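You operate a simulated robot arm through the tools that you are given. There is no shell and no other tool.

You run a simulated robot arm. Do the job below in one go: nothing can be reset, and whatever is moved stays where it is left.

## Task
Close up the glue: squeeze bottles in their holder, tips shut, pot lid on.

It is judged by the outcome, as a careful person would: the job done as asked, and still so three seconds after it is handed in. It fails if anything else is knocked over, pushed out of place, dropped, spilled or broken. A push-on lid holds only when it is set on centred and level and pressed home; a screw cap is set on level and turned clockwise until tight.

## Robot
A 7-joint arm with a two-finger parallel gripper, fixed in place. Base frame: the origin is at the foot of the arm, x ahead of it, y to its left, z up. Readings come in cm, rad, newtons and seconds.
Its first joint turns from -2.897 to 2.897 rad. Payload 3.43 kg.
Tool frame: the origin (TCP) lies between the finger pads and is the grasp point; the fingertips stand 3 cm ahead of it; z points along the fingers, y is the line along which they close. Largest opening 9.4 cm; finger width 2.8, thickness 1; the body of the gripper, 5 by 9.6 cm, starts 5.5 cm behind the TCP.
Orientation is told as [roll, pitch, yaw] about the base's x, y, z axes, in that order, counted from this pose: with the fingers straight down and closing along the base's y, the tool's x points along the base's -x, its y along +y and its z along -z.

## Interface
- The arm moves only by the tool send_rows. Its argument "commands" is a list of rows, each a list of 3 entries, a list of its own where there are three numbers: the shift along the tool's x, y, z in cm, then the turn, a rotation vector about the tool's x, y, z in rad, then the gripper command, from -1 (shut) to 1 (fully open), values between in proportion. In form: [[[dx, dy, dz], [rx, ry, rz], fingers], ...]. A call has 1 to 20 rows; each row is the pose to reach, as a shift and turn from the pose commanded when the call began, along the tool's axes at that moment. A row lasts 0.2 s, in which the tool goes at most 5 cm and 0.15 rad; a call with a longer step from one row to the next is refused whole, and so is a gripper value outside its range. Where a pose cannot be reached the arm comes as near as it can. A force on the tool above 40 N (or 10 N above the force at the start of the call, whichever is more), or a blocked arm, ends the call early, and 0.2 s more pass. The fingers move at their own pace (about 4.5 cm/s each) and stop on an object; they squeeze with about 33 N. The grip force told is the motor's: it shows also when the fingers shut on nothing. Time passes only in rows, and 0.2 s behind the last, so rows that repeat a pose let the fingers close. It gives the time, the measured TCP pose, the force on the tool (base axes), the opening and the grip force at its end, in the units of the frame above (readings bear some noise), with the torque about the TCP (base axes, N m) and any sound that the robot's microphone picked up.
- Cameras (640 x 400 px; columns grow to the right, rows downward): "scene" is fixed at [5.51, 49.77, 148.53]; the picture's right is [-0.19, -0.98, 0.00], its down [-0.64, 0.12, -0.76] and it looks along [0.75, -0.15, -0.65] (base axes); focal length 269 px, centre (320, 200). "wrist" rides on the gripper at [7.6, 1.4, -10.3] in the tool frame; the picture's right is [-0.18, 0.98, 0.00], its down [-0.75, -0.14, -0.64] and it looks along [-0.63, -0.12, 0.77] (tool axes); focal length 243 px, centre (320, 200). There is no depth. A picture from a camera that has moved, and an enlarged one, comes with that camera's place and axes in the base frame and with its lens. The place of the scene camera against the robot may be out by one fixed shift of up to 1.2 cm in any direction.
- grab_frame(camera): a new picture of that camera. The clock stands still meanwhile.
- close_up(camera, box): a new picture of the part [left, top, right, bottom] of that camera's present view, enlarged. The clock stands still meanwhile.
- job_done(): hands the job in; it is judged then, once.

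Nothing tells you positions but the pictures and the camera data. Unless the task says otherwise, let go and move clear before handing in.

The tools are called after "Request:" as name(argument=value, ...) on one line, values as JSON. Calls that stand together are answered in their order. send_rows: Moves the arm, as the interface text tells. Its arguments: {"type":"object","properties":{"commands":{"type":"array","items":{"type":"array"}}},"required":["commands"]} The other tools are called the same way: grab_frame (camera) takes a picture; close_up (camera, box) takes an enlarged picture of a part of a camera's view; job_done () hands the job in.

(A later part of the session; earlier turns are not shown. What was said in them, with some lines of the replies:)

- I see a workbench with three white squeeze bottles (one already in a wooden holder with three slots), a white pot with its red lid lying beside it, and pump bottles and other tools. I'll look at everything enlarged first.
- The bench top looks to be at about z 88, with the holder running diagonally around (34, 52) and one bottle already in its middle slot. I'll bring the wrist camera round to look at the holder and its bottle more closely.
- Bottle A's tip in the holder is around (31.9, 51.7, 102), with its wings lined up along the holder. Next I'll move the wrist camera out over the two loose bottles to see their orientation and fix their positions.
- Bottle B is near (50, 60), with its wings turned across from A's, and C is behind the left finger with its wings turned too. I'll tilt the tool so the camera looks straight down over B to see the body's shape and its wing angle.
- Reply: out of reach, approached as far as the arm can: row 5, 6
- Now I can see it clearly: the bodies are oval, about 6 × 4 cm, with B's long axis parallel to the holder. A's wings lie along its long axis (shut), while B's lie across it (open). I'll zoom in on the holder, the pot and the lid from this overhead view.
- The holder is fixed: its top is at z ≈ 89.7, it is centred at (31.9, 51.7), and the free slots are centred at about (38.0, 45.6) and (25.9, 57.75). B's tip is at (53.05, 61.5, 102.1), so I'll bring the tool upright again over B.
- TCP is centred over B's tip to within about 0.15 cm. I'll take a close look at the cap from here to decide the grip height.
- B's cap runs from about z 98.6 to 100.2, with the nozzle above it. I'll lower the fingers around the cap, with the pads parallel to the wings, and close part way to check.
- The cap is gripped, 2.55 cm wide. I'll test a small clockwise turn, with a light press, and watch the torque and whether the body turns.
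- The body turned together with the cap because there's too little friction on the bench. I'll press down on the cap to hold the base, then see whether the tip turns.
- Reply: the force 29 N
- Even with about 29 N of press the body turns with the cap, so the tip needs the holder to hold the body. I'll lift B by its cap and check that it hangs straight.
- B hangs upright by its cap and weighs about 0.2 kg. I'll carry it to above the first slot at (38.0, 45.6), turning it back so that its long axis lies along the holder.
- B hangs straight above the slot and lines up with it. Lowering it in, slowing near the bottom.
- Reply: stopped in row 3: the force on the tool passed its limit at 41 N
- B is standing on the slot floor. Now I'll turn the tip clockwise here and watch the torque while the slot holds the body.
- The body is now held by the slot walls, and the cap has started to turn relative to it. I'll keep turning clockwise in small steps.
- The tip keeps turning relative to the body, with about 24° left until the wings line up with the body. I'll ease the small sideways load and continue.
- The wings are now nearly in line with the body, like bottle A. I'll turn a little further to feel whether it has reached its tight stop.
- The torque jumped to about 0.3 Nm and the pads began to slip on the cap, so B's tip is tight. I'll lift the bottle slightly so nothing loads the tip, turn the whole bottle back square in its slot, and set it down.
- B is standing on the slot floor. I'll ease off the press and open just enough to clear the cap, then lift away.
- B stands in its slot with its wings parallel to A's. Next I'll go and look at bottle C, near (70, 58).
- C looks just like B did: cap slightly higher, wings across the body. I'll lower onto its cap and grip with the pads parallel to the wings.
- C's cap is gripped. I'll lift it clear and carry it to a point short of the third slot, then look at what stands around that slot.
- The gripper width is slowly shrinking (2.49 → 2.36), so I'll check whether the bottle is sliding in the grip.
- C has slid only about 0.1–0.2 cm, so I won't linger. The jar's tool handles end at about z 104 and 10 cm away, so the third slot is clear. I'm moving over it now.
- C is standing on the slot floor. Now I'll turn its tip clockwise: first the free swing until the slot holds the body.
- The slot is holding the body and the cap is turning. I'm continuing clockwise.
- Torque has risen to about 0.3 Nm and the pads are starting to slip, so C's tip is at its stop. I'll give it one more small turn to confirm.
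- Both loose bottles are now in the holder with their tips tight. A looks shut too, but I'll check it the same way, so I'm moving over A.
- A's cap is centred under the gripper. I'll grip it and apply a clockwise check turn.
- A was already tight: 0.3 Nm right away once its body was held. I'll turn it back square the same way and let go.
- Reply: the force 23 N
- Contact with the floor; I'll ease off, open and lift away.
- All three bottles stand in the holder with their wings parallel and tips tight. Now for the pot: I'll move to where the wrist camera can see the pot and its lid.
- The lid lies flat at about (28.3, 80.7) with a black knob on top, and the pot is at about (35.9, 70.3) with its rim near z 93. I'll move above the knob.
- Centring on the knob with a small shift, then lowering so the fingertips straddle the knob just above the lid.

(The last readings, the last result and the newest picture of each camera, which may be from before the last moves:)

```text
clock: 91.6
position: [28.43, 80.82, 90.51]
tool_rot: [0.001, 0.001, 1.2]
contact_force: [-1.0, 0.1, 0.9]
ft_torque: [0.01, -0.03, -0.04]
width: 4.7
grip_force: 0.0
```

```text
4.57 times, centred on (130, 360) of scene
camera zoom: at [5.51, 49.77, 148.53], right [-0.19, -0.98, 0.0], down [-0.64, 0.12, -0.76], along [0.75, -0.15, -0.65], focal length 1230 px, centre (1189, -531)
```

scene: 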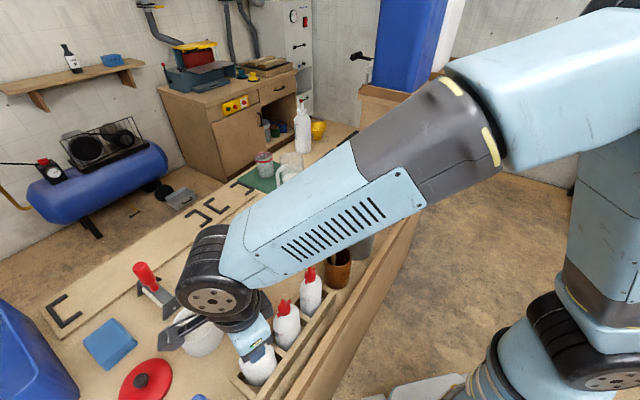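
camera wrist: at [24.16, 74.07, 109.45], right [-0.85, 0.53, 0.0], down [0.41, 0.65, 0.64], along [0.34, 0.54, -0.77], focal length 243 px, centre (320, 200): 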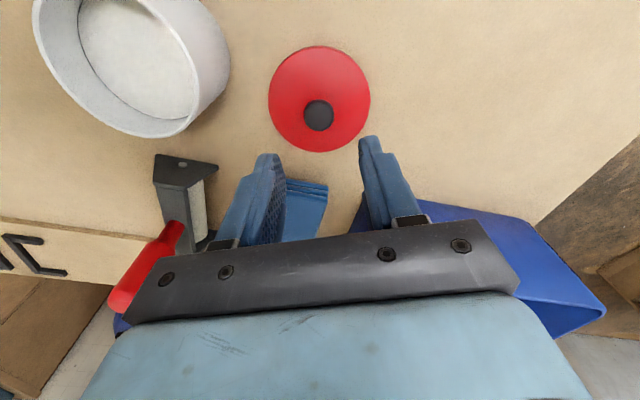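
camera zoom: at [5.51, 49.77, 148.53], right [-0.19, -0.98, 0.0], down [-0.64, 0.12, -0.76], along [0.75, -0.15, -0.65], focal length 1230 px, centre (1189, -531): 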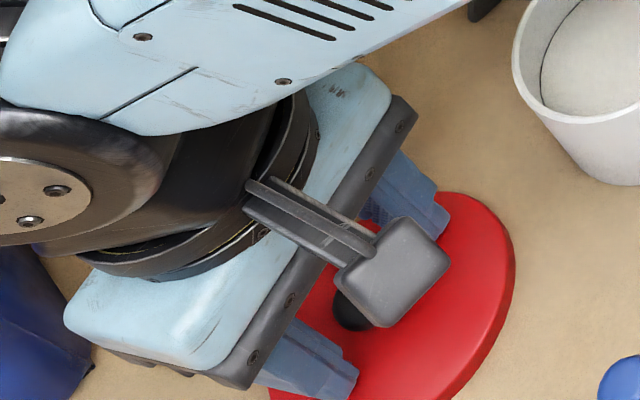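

Request:
send_rows(commands=[[[0, 0, 0.5], [0, 0, 0], 0], [[0, 0, 0.5], [0, 0, 0], -0.3], [[0, 0, 0.5], [0, 0, 0], -0.6], [[0, 0, 0.5], [0, 0, 0], -1], [[0, 0, 0.5], [0, 0, 0], -1], [[0, 0, 0.5], [0, 0, 0], -1]])

Request:
close_up(camera="wrist", box=[220, 70, 420, 220])

```text
clock: 93.0
position: [28.31, 80.93, 90.17]
tool_rot: [0.004, -0.003, 1.203]
contact_force: [-10.9, 8.9, 28.4]
ft_torque: [0.16, 0.19, 0.0]
width: 2.35
grip_force: 32.8
```

```text
2.67 times, centred on (320, 145) of wrist
camera zoom: at [24.19, 74.26, 100.39], right [-0.85, 0.53, 0.0], down [0.41, 0.65, 0.64], along [0.34, 0.55, -0.77], focal length 647 px, centre (320, 347)
```

zoom: 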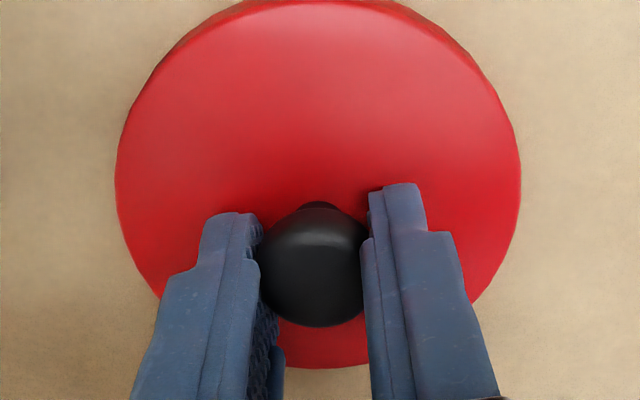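

Request:
send_rows(commands=[[[0, 0, -0.2], [0, 0, 0], -1], [[0, 0, -0.4], [0, 0, 0], -1], [[0, 0, -0.4], [0, 0, 0], -1]])

Request:
close_up(camera="wrist", box=[220, 70, 420, 220])

```text
clock: 93.8
position: [28.57, 80.74, 90.1]
tool_rot: [-0.001, 0.003, 1.2]
contact_force: [-1.2, -2.5, 4.1]
ft_torque: [0.08, -0.11, 0.0]
width: 2.37
grip_force: 32.8
```

```text
2.67 times, centred on (320, 145) of wrist
camera zoom: at [24.44, 74.25, 100.43], right [-0.85, 0.53, 0.0], down [0.41, 0.65, 0.64], along [0.34, 0.54, -0.77], focal length 647 px, centre (320, 347)
```

zoom: 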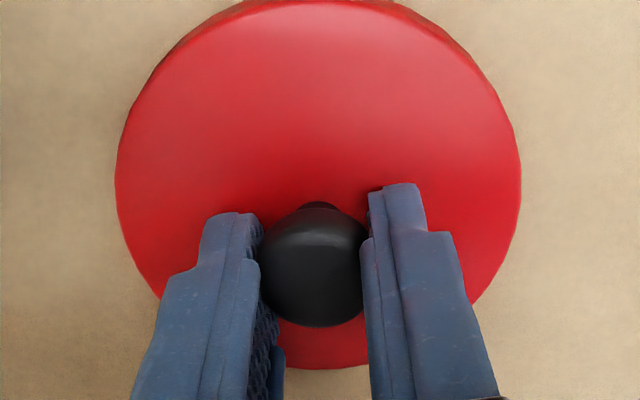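

The knob is gripped. Lifting the lid and checking that it hangs level.

Request:
send_rows(commands=[[[0, 0, -0.5], [0, 0, 0], -1], [[0, 0, -2], [0, 0, 0], -1], [[0, 0, -4.5], [0, 0, 0], -1], [[0, 0, -7], [0, 0, 0], -1], [[0, 0, -9.5], [0, 0, 0], -1], [[0, 0, -12], [0, 0, 0], -1], [[0, 0, -13], [0, 0, 0], -1], [[0, 0, -13], [0, 0, 0], -1]])

Request:
grab_frame(camera="wrist")

Request:
close_up(camera="wrist", box=[220, 70, 420, 220])

Request:
close_up(camera="scene", box=[60, 260, 240, 400])

```text
clock: 95.6
position: [28.55, 80.76, 103.3]
tool_rot: [0.003, 0.001, 1.2]
contact_force: [-0.1, -0.1, -0.5]
ft_torque: [0.02, 0.04, -0.02]
width: 2.35
grip_force: 32.8
```

```text
taken
camera wrist: at [24.39, 74.23, 113.59], right [-0.85, 0.53, 0.0], down [0.41, 0.65, 0.64], along [0.34, 0.54, -0.77], focal length 243 px, centre (320, 200)
```

wrist: 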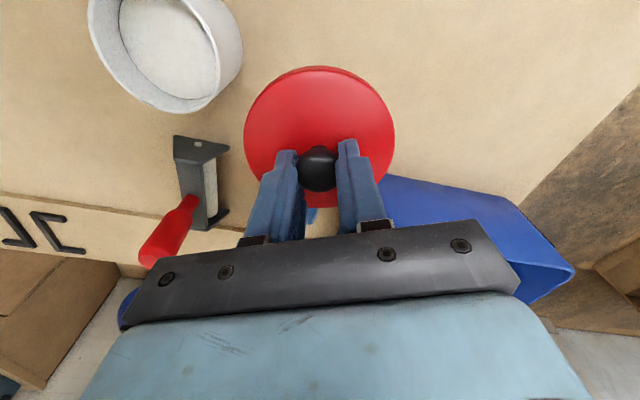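

```text
2.67 times, centred on (320, 145) of wrist
camera zoom: at [24.39, 74.23, 113.59], right [-0.85, 0.53, 0.0], down [0.41, 0.65, 0.64], along [0.34, 0.54, -0.77], focal length 647 px, centre (320, 347)
```

zoom: 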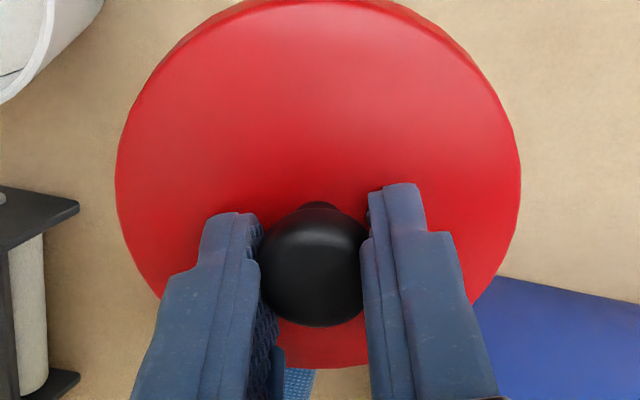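

```text
2.86 times, centred on (150, 330) of scene
camera zoom: at [5.51, 49.77, 148.53], right [-0.19, -0.98, 0.0], down [-0.64, 0.12, -0.76], along [0.75, -0.15, -0.65], focal length 769 px, centre (806, -171)
```

zoom: 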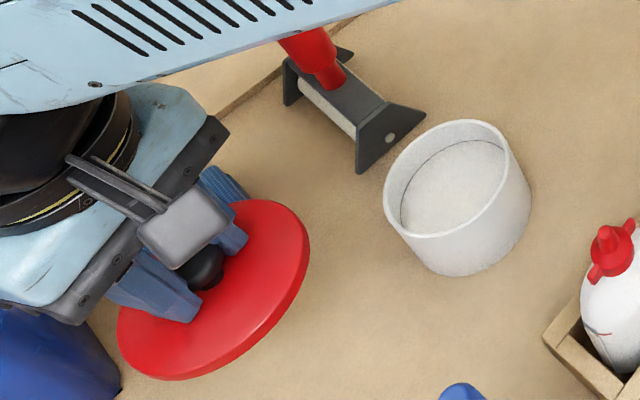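

The lid hangs level and is centred in the grip. I'll shift back a little so that the camera gets a clear view of the pot beside the lid and I can fix its centre.

Request:
send_rows(commands=[[[1.5, 0.15, -1], [0, 0, 0], -1], [[3, 0.3, -2], [0, 0, 0], -1], [[4.5, 0.45, -3], [0, 0, 0], -1], [[6, 0.6, -3.5], [0, 0, 0], -1], [[7.59, 0.76, -3.5], [0, 0, 0], -1], [[7.59, 0.76, -3.5], [0, 0, 0], -1]])

Request:
grab_frame(camera="wrist")

Request:
close_up(camera="wrist", box=[130, 60, 290, 180])

Request:
close_up(camera="scene", box=[150, 280, 240, 370])

```text
clock: 97.0
position: [25.05, 74.12, 106.78]
tool_rot: [0.002, 0.002, 1.2]
contact_force: [1.0, -0.3, -0.4]
ft_torque: [-0.03, -0.05, -0.01]
width: 2.36
grip_force: 33.4
```

```text
taken
camera wrist: at [20.91, 67.54, 116.98], right [-0.85, 0.53, 0.0], down [0.41, 0.65, 0.64], along [0.34, 0.54, -0.77], focal length 243 px, centre (320, 200)
```

wrist: 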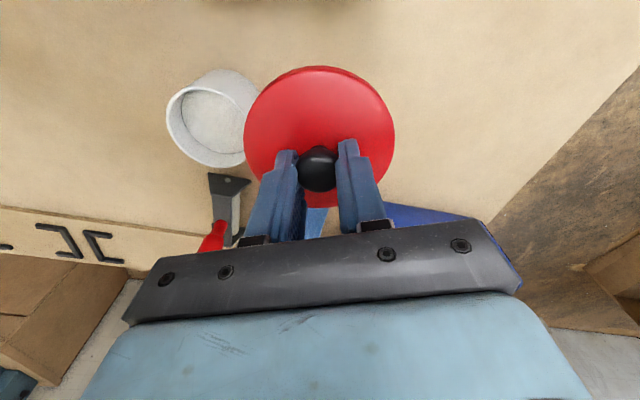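

```text
3.33 times, centred on (210, 120) of wrist
camera zoom: at [20.91, 67.54, 116.98], right [-0.85, 0.53, 0.0], down [0.41, 0.65, 0.64], along [0.34, 0.54, -0.77], focal length 809 px, centre (687, 467)
```

zoom: 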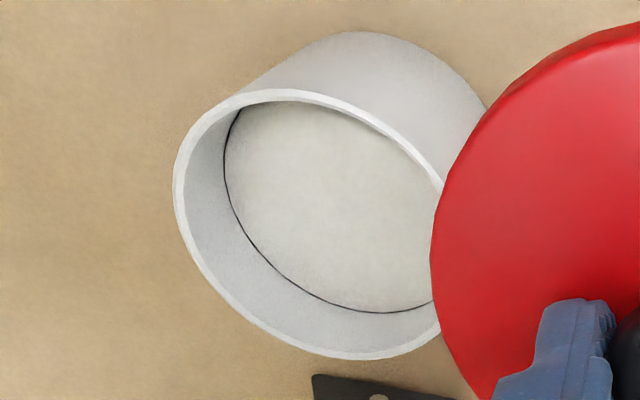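

```text
4.44 times, centred on (195, 325) of scene
camera zoom: at [5.51, 49.77, 148.53], right [-0.19, -0.98, 0.0], down [-0.64, 0.12, -0.76], along [0.75, -0.15, -0.65], focal length 1196 px, centre (876, -356)
```

zoom: 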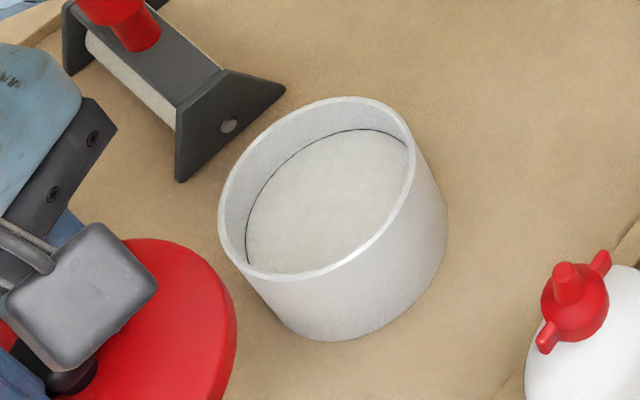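

The pot's rim is at z ≈ 93.1, centred near (36.05, 70.66). I'll bring the lid over it, about 1 cm above the rim, and compare the two.

Request:
send_rows(commands=[[[-0.1, -2, 0], [0, 0, 0], -1], [[-0.2, -4, 0], [0, 0, 0], -1], [[-0.3, -6, 0], [0, 0, 0], -1], [[-0.4, -8, 0], [0, 0, 0], -1], [[-0.5, -10, 0], [0, 0, 0], -1], [[-0.57, -11.54, 0], [0, 0, 0], -1], [[-0.57, -11.54, 2], [0, 0, 0], -1], [[-0.57, -11.54, 4], [0, 0, 0], -1], [[-0.57, -11.54, 6], [0, 0, 0], -1], [[-0.57, -11.54, 6], [0, 0, 0], -1]])

Request:
close_up(camera="wrist", box=[220, 40, 420, 220])

Request:
close_up(camera="scene", box=[150, 270, 250, 370])

```text
clock: 99.2
position: [35.87, 70.49, 100.85]
tool_rot: [0.003, 0.001, 1.199]
contact_force: [-0.6, 0.3, -0.2]
ft_torque: [-0.01, 0.01, 0.01]
width: 2.37
grip_force: 33.0
```

```text
2.22 times, centred on (320, 130) of wrist
camera zoom: at [31.89, 63.83, 111.13], right [-0.85, 0.53, 0.0], down [0.41, 0.65, 0.64], along [0.34, 0.54, -0.77], focal length 539 px, centre (320, 356)
```

zoom: 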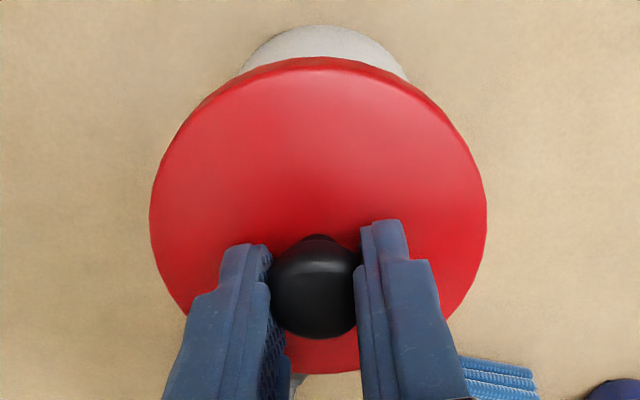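

```text
4.00 times, centred on (200, 320) of scene
camera zoom: at [5.51, 49.77, 148.53], right [-0.19, -0.98, 0.0], down [-0.64, 0.12, -0.76], along [0.75, -0.15, -0.65], focal length 1076 px, centre (800, -280)
```

zoom: 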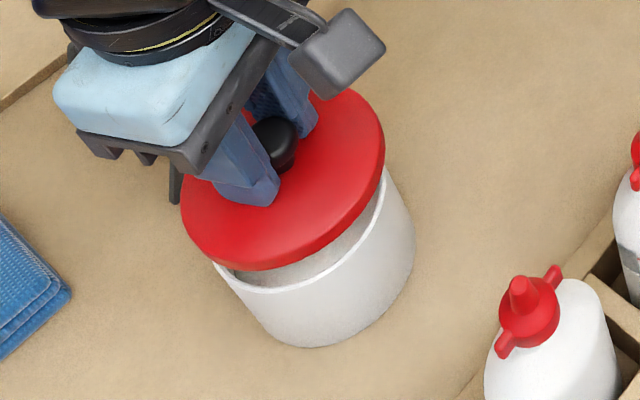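

Request:
close_up(camera="scene", box=[188, 285, 258, 350])

Request:
close_up(camera="wrist", box=[260, 40, 380, 110])

```text
6.15 times, centred on (223, 318) of scene
camera zoom: at [5.51, 49.77, 148.53], right [-0.19, -0.98, 0.0], down [-0.64, 0.12, -0.76], along [0.75, -0.15, -0.65], focal length 1656 px, centre (917, -523)
```

zoom: 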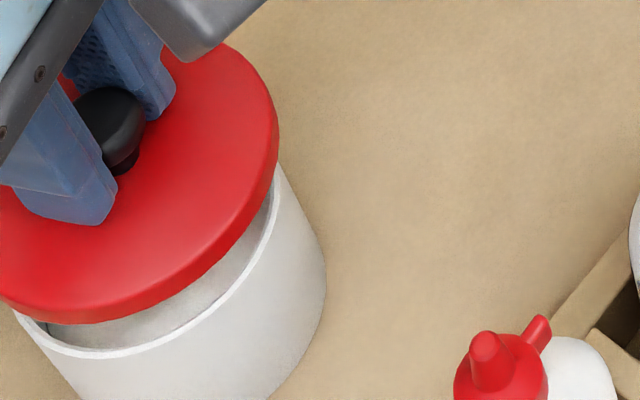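

```text
5.33 times, centred on (320, 75) of wrist
camera zoom: at [31.89, 63.83, 111.13], right [-0.85, 0.53, 0.0], down [0.41, 0.65, 0.64], along [0.34, 0.54, -0.77], focal length 1294 px, centre (320, 867)
```

zoom: 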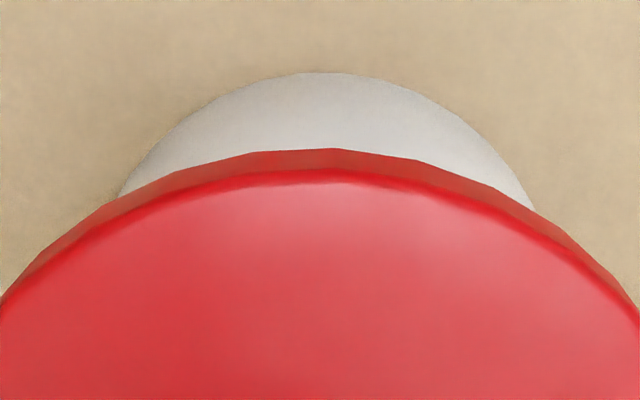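

Request:
close_up(camera="scene", box=[165, 288, 255, 358])

```text
5.71 times, centred on (210, 323) of scene
camera zoom: at [5.51, 49.77, 148.53], right [-0.19, -0.98, 0.0], down [-0.64, 0.12, -0.76], along [0.75, -0.15, -0.65], focal length 1538 px, centre (949, -503)
```

zoom: 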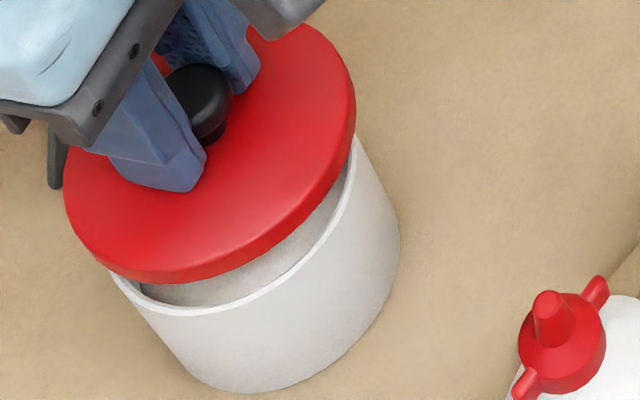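

Request:
send_rows(commands=[[[0, 0, 0.6], [0, 0, 0], -1], [[0, 0, 1.2], [0, 0, 0], -1], [[0, 0, 1.2], [0, 0, 0], -1]])

Request:
close_up(camera="scene", box=[165, 288, 255, 358])

Request:
close_up(camera="scene", box=[165, 315, 215, 350])

Request:
close_up(camera="scene", box=[205, 295, 245, 340])

Request:
close_up(camera="wrist", box=[240, 30, 400, 130])

```text
clock: 100.0
position: [36.15, 70.42, 99.61]
tool_rot: [0.002, 0.003, 1.199]
contact_force: [0.2, -0.3, 0.0]
ft_torque: [-0.01, 0.03, 0.02]
width: 2.33
grip_force: 32.8
```

```text
5.71 times, centred on (210, 323) of scene
camera zoom: at [5.51, 49.77, 148.53], right [-0.19, -0.98, 0.0], down [-0.64, 0.12, -0.76], along [0.75, -0.15, -0.65], focal length 1538 px, centre (949, -503)
```

zoom: 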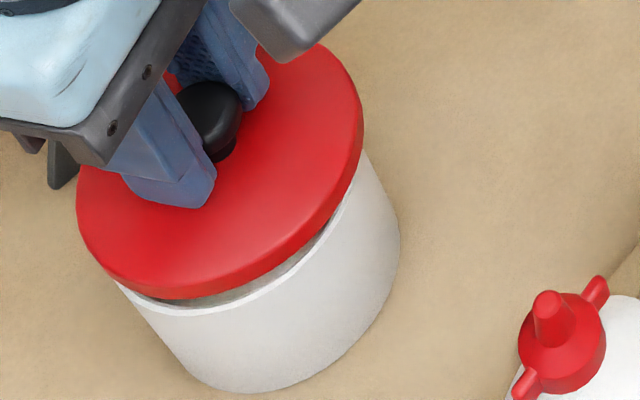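

```text
11.43 times, centred on (190, 332) of scene
camera zoom: at [5.51, 49.77, 148.53], right [-0.19, -0.98, 0.0], down [-0.64, 0.12, -0.76], along [0.75, -0.15, -0.65], focal length 3075 px, centre (1806, -1314)
```

zoom: 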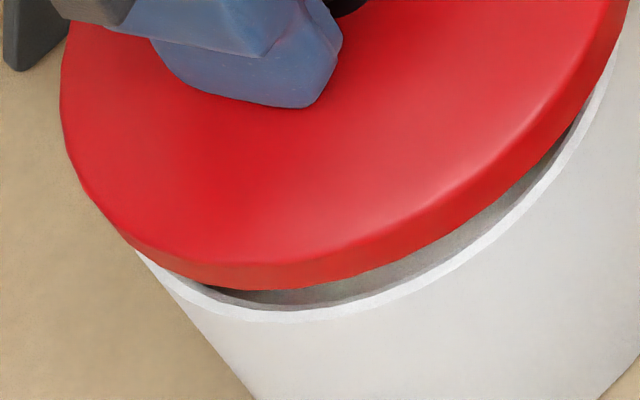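

```text
8.89 times, centred on (225, 318) of scene
camera zoom: at [5.51, 49.77, 148.53], right [-0.19, -0.98, 0.0], down [-0.64, 0.12, -0.76], along [0.75, -0.15, -0.65], focal length 2392 px, centre (1164, -844)
```

zoom: 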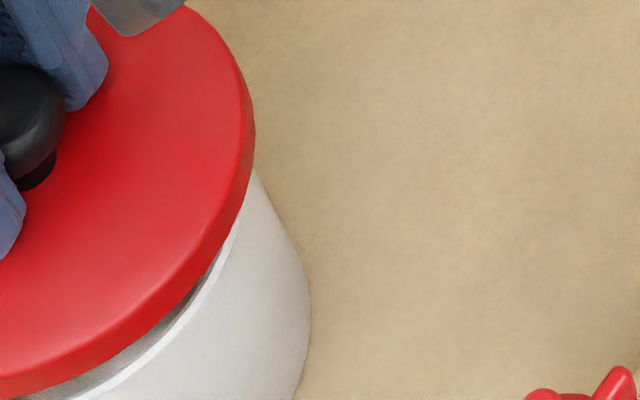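

```text
4.00 times, centred on (320, 80) of wrist
camera zoom: at [31.91, 63.86, 109.92], right [-0.85, 0.53, 0.0], down [0.41, 0.65, 0.64], along [0.34, 0.54, -0.77], focal length 970 px, centre (320, 680)
```

zoom: 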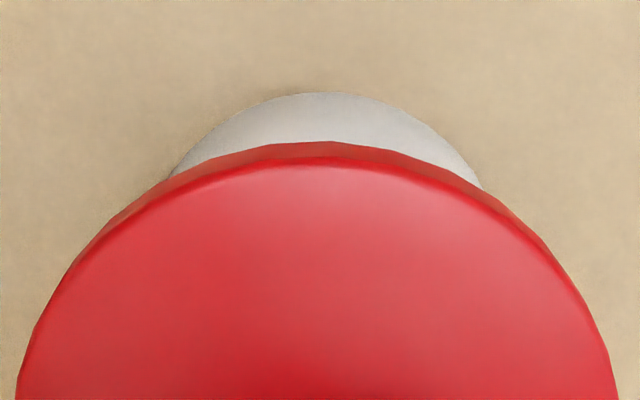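

The lid turns out to sit about 2.5 cm above the rim and roughly 0.66 cm short of the pot's centre, and both cameras agree on this. I'll shift it over the centre and come down closer to compare again.

Request:
send_rows(commands=[[[-0.33, -0.04, 0], [0, 0, 0], -1], [[-0.66, -0.075, 0.4], [0, 0, 0], -1], [[-0.66, -0.075, 1], [0, 0, 0], -1], [[-0.66, -0.075, 1.5], [0, 0, 0], -1], [[-0.66, -0.075, 1.8], [0, 0, 0], -1], [[-0.66, -0.075, 1.8], [0, 0, 0], -1]])

Request:
close_up(camera="scene", box=[165, 315, 215, 350])

Request:
close_up(camera="scene", box=[165, 288, 255, 358])

Request:
close_up(camera="wrist", box=[240, 30, 400, 130])

```text
clock: 101.4
position: [36.49, 71.02, 97.85]
tool_rot: [0.002, 0.001, 1.199]
contact_force: [0.2, 0.3, 0.3]
ft_torque: [0.0, 0.0, -0.02]
width: 2.34
grip_force: 32.9
```

```text
11.43 times, centred on (190, 332) of scene
camera zoom: at [5.51, 49.77, 148.53], right [-0.19, -0.98, 0.0], down [-0.64, 0.12, -0.76], along [0.75, -0.15, -0.65], focal length 3075 px, centre (1806, -1314)
```

zoom: 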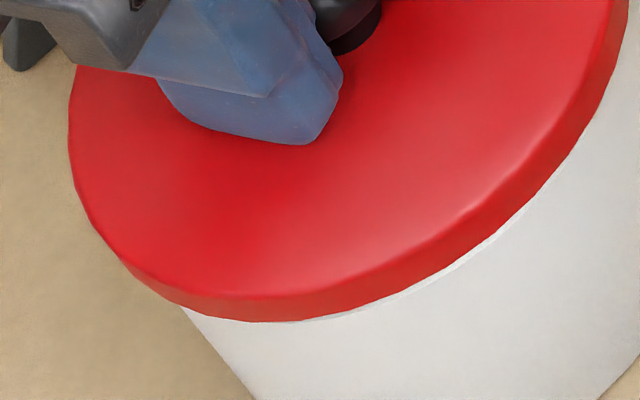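

```text
5.71 times, centred on (210, 323) of scene
camera zoom: at [5.51, 49.77, 148.53], right [-0.19, -0.98, 0.0], down [-0.64, 0.12, -0.76], along [0.75, -0.15, -0.65], focal length 1538 px, centre (949, -503)
```

zoom: 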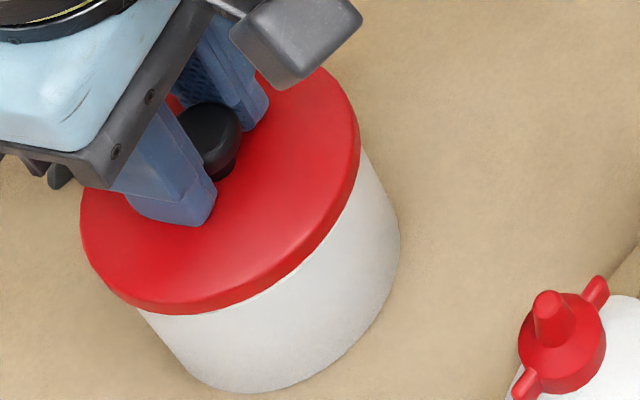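

```text
4.00 times, centred on (320, 80) of wrist
camera zoom: at [32.28, 64.46, 108.02], right [-0.85, 0.53, 0.0], down [0.41, 0.65, 0.64], along [0.34, 0.54, -0.77], focal length 970 px, centre (320, 680)
```

zoom: 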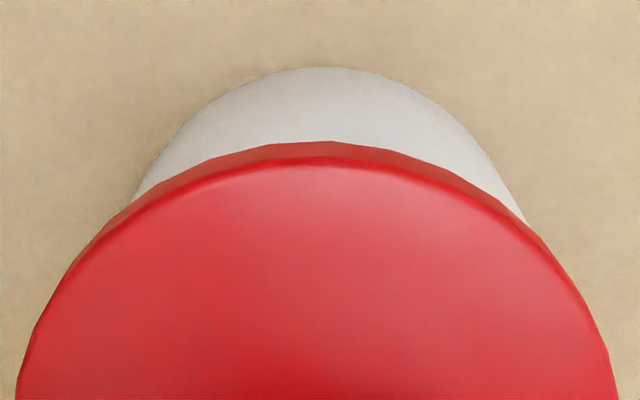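

The lid now sits centred over the pot to within about 0.1 cm, less than 1 cm above the rim. Lowering gently until it touches.

Request:
send_rows(commands=[[[0, 0.02, 0.25], [0, 0, 0], -1], [[0, 0.02, 0.5], [0, 0, 0], -1], [[0, 0.02, 0.5], [0, 0, 0], -1]])

Request:
close_up(camera="scene", box=[165, 288, 255, 358])

Request:
close_up(camera="scene", box=[165, 315, 215, 350])

Request:
close_up(camera="wrist", box=[240, 30, 400, 130])

```text
clock: 102.2
position: [36.31, 71.02, 97.28]
tool_rot: [0.003, 0.001, 1.2]
contact_force: [-0.1, 0.7, -0.1]
ft_torque: [0.01, 0.03, 0.03]
width: 2.38
grip_force: 33.6
```

```text
5.71 times, centred on (210, 323) of scene
camera zoom: at [5.51, 49.77, 148.53], right [-0.19, -0.98, 0.0], down [-0.64, 0.12, -0.76], along [0.75, -0.15, -0.65], focal length 1538 px, centre (949, -503)
```

zoom: 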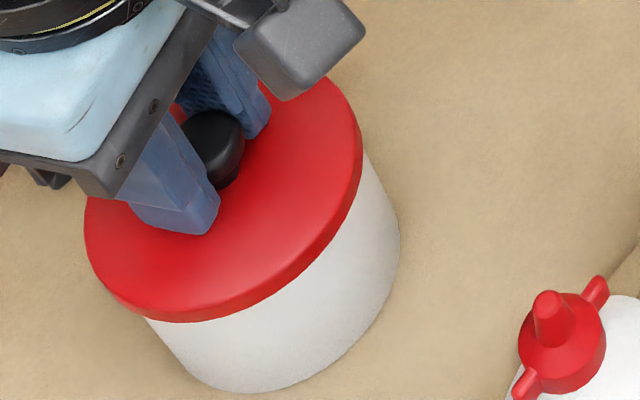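

```text
11.43 times, centred on (190, 332) of scene
camera zoom: at [5.51, 49.77, 148.53], right [-0.19, -0.98, 0.0], down [-0.64, 0.12, -0.76], along [0.75, -0.15, -0.65], focal length 3075 px, centre (1806, -1314)
```

zoom: 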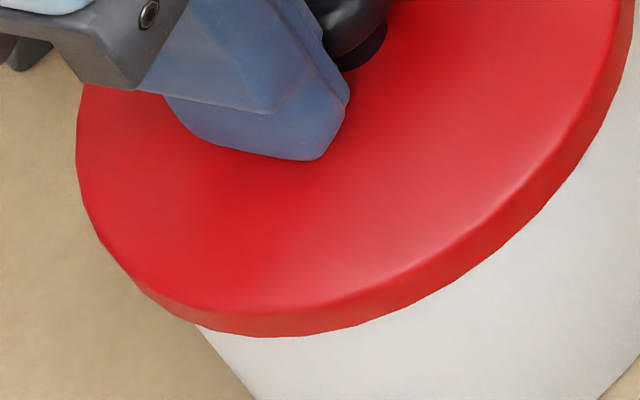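

```text
4.00 times, centred on (320, 80) of wrist
camera zoom: at [32.22, 64.49, 107.53], right [-0.85, 0.53, 0.0], down [0.41, 0.65, 0.64], along [0.34, 0.54, -0.77], focal length 970 px, centre (320, 680)
```

zoom: 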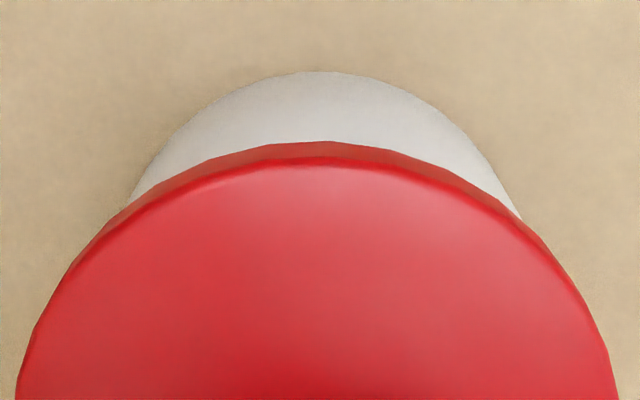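

Lid and rim now line up to within about 0.1 cm in both views. Continuing down in small steps to contact.

Request:
send_rows(commands=[[[-0.02, -0.05, 0.1], [0, 0, 0], -1], [[-0.02, -0.05, 0.2], [0, 0, 0], -1], [[-0.02, -0.05, 0.3], [0, 0, 0], -1], [[-0.02, -0.05, 0.3], [0, 0, 0], -1]])

```text
clock: 103.2
position: [36.38, 71.02, 96.95]
tool_rot: [0.003, 0.001, 1.198]
contact_force: [0.3, 0.2, -0.3]
ft_torque: [-0.01, 0.01, 0.0]
width: 2.35
grip_force: 33.6
```

Request:
send_rows(commands=[[[0, 0, 0.1], [0, 0, 0], -1], [[0, 0, 0.2], [0, 0, 0], -1], [[0, 0, 0.2], [0, 0, 0], -1]])

```text
clock: 104.0
position: [36.27, 71.11, 96.9]
tool_rot: [0.001, 0.002, 1.2]
contact_force: [-7.8, -2.7, 20.7]
ft_torque: [-0.14, 0.11, 0.02]
width: 2.35
grip_force: 33.0
heard: snap
```

I heard a snap at about 20 N. Let me look at how the lid sits.

Request:
close_up(camera="scene", box=[165, 288, 255, 358])

Request:
close_up(camera="scene", box=[165, 315, 215, 350])

Request:
close_up(camera="wrist", box=[220, 30, 420, 220])

```text
5.71 times, centred on (210, 323) of scene
camera zoom: at [5.51, 49.77, 148.53], right [-0.19, -0.98, 0.0], down [-0.64, 0.12, -0.76], along [0.75, -0.15, -0.65], focal length 1538 px, centre (949, -503)
```

zoom: 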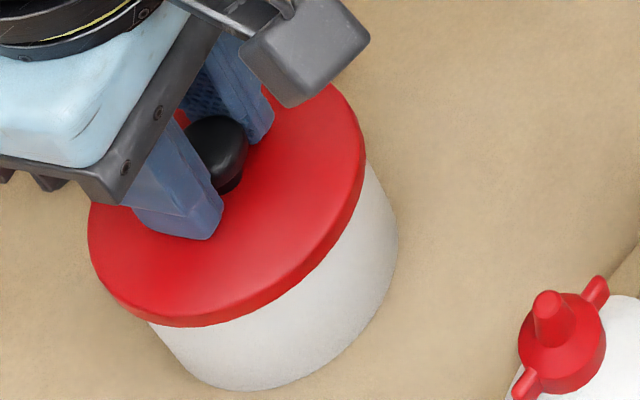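

```text
11.43 times, centred on (190, 332) of scene
camera zoom: at [5.51, 49.77, 148.53], right [-0.19, -0.98, 0.0], down [-0.64, 0.12, -0.76], along [0.75, -0.15, -0.65], focal length 3075 px, centre (1806, -1314)
```

zoom: 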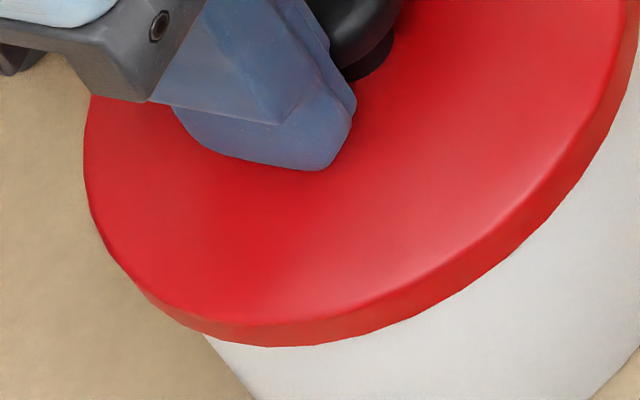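

```text
2.11 times, centred on (320, 125) of wrist
camera zoom: at [32.2, 64.45, 107.16], right [-0.85, 0.53, 0.0], down [0.41, 0.65, 0.64], along [0.34, 0.55, -0.77], focal length 511 px, centre (320, 358)
```

zoom: 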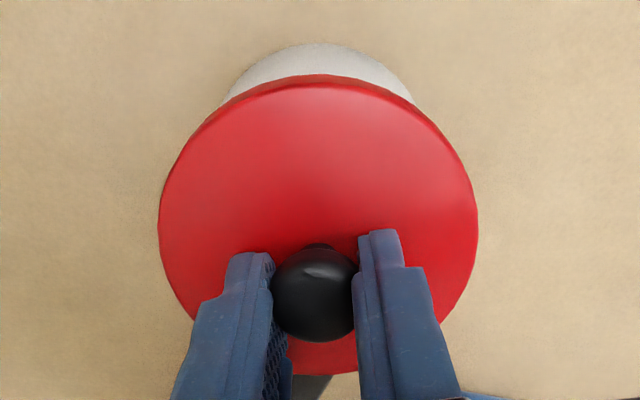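

Request:
send_rows(commands=[[[0, 0, 0.08], [0, 0, 0], -1], [[0, 0, 0.12], [0, 0, 0], -1]])

```text
clock: 104.6
position: [36.31, 70.98, 96.97]
tool_rot: [0.002, -0.004, 1.201]
contact_force: [-6.7, -1.5, 37.0]
ft_torque: [-0.11, 0.19, -0.03]
width: 2.36
grip_force: 33.1
```

At 37 N nothing moves any further, so the lid is home. I'll relax the force, open the fingers and look.

Request:
send_rows(commands=[[[0, 0, -0.15], [0, 0, 0], -1], [[0, 0, -0.27], [0, 0, 0], -1], [[0, 0, -0.27], [0, 0, 0], -0.5], [[0, 0, -0.27], [0, 0, 0], -0.1], [[0, 0, -0.27], [0, 0, 0], -0.1], [[0, 0, -2], [0, 0, 0], -0.1], [[0, 0, -4.5], [0, 0, 0], -0.1], [[0, 0, -4.5], [0, 0, 0], -0.1]])

Request:
grab_frame(camera="wrist")

Request:
close_up(camera="scene", box=[165, 288, 255, 358])

Request:
close_up(camera="wrist", box=[220, 30, 420, 200])

```text
clock: 106.4
position: [36.59, 71.02, 101.34]
tool_rot: [0.002, 0.002, 1.202]
contact_force: [-0.5, -0.3, 0.0]
ft_torque: [0.0, 0.01, -0.01]
width: 4.2
grip_force: 0.0
```

```text
taken
camera wrist: at [32.46, 64.5, 111.49], right [-0.85, 0.53, 0.0], down [0.41, 0.65, 0.64], along [0.34, 0.54, -0.77], focal length 243 px, centre (320, 200)
```

wrist: 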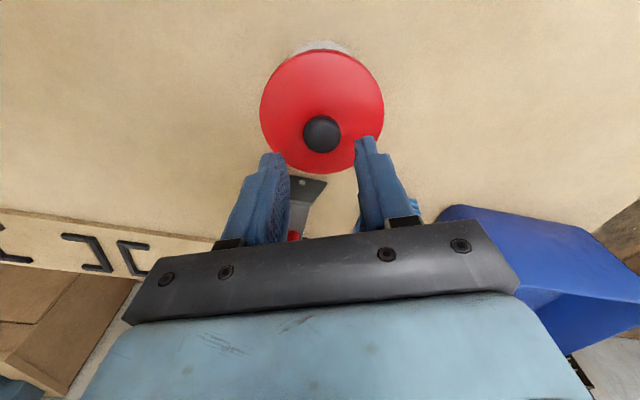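

```text
5.71 times, centred on (210, 323) of scene
camera zoom: at [5.51, 49.77, 148.53], right [-0.19, -0.98, 0.0], down [-0.64, 0.12, -0.76], along [0.75, -0.15, -0.65], focal length 1538 px, centre (949, -503)
```

zoom: 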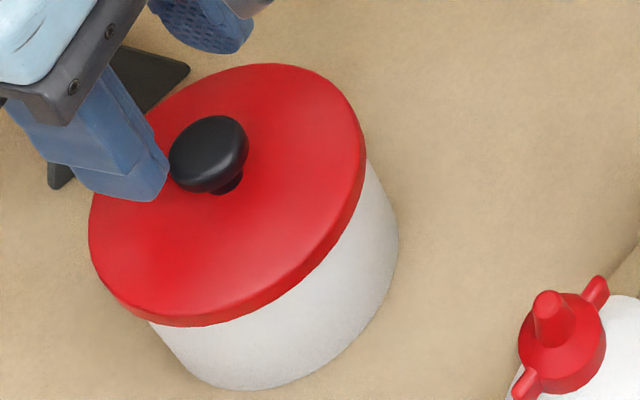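

```text
2.35 times, centred on (320, 115) of wrist
camera zoom: at [32.46, 64.5, 111.49], right [-0.85, 0.53, 0.0], down [0.41, 0.65, 0.64], along [0.34, 0.54, -0.77], focal length 571 px, centre (320, 400)
```

zoom: 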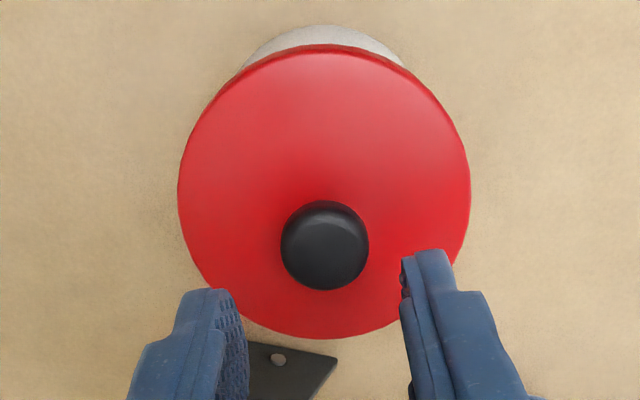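

The lid is on, level and centred. I'll raise the arm clear and inspect the whole bench before handing in.

Request:
send_rows(commands=[[[0, 0, -3], [0, 0, 0], 0], [[0, 0, -7], [0, 0, 0], 0], [[0, 0, -11], [0, 0, 0], 0], [[0, 0, -15], [0, 0, 0], 0], [[0, 0, -19], [0, 0, 0], 0], [[3, 0, -22], [0, 0, 0], 0], [[6, 0, -24], [0, 0, 0], 0], [[6, 0, -24], [0, 0, 0], 0]])

Request:
grab_frame(camera="scene")

Request:
grab_frame(camera="wrist")

Request:
close_up(camera="scene", box=[220, 240, 360, 400])

Request:
close_up(camera="scene", box=[80, 240, 260, 400])

```text
clock: 108.2
position: [34.3, 65.52, 125.13]
tool_rot: [0.001, 0.002, 1.198]
contact_force: [-0.2, -0.1, 0.3]
ft_torque: [-0.02, -0.02, 0.01]
width: 4.71
grip_force: 0.1
```

```text
taken
```

scene: 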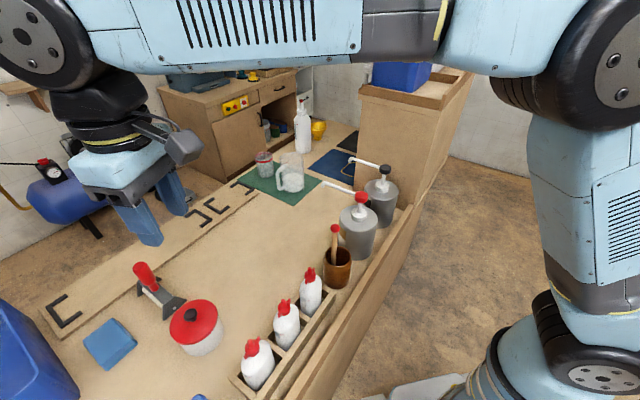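

```text
taken
camera wrist: at [30.2, 58.94, 135.36], right [-0.85, 0.53, 0.0], down [0.41, 0.65, 0.64], along [0.34, 0.54, -0.77], focal length 243 px, centre (320, 200)
```

wrist: 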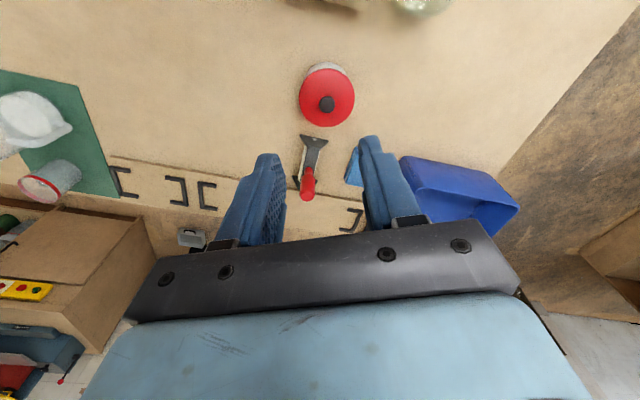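

```text
2.50 times, centred on (290, 320) of scene
camera zoom: at [5.51, 49.77, 148.53], right [-0.19, -0.98, 0.0], down [-0.64, 0.12, -0.76], along [0.75, -0.15, -0.65], focal length 673 px, centre (395, -100)
```

zoom: 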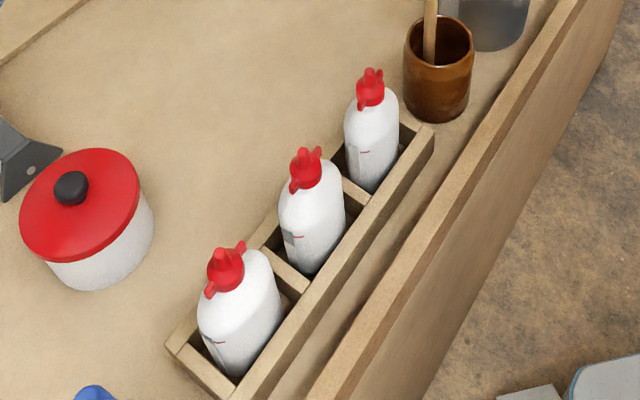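

```text
2.50 times, centred on (170, 320) of scene
camera zoom: at [5.51, 49.77, 148.53], right [-0.19, -0.98, 0.0], down [-0.64, 0.12, -0.76], along [0.75, -0.15, -0.65], focal length 673 px, centre (695, -100)
```

zoom: 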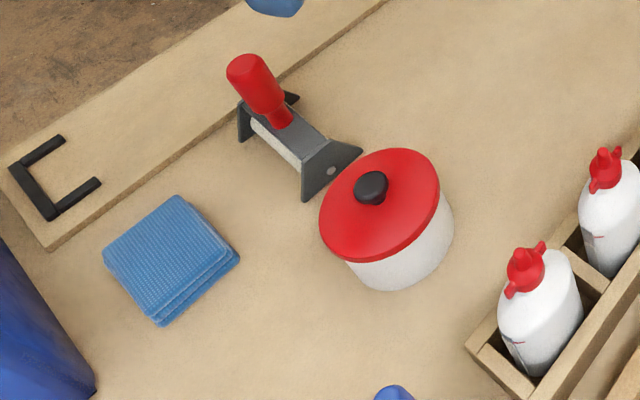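

All three squeeze bottles stand in their holder with the tips turned tight, and the lid is snapped on the pot, level and centred. Nothing else on the bench has moved and the arm is clear, so I'm handing in.

Request:
job_done()

```text
The job is handed in.
```

The glue is closed up and the job is handed in. I don't have the judge's result.

- **Bottles:** all three are upright in the holder, one in each slot. I moved the two loose ones by their caps. The third was already in the middle slot.
- **Tips:** all three are turned clockwise until tight, at about 0.3 Nm. The middle bottle's tip was already shut, which I checked by turning it.
- **Pot lid:** it is on level and centred. It snapped at about 20 N, and pressing to 37 N moved it no further.

In the last pictures nothing else on the bench had moved, and the arm was clear with its fingers open.

I left the taller white bottle with a red tip at the far end of the bench alone. It is a different kind of bottle and the holder's three slots were full.
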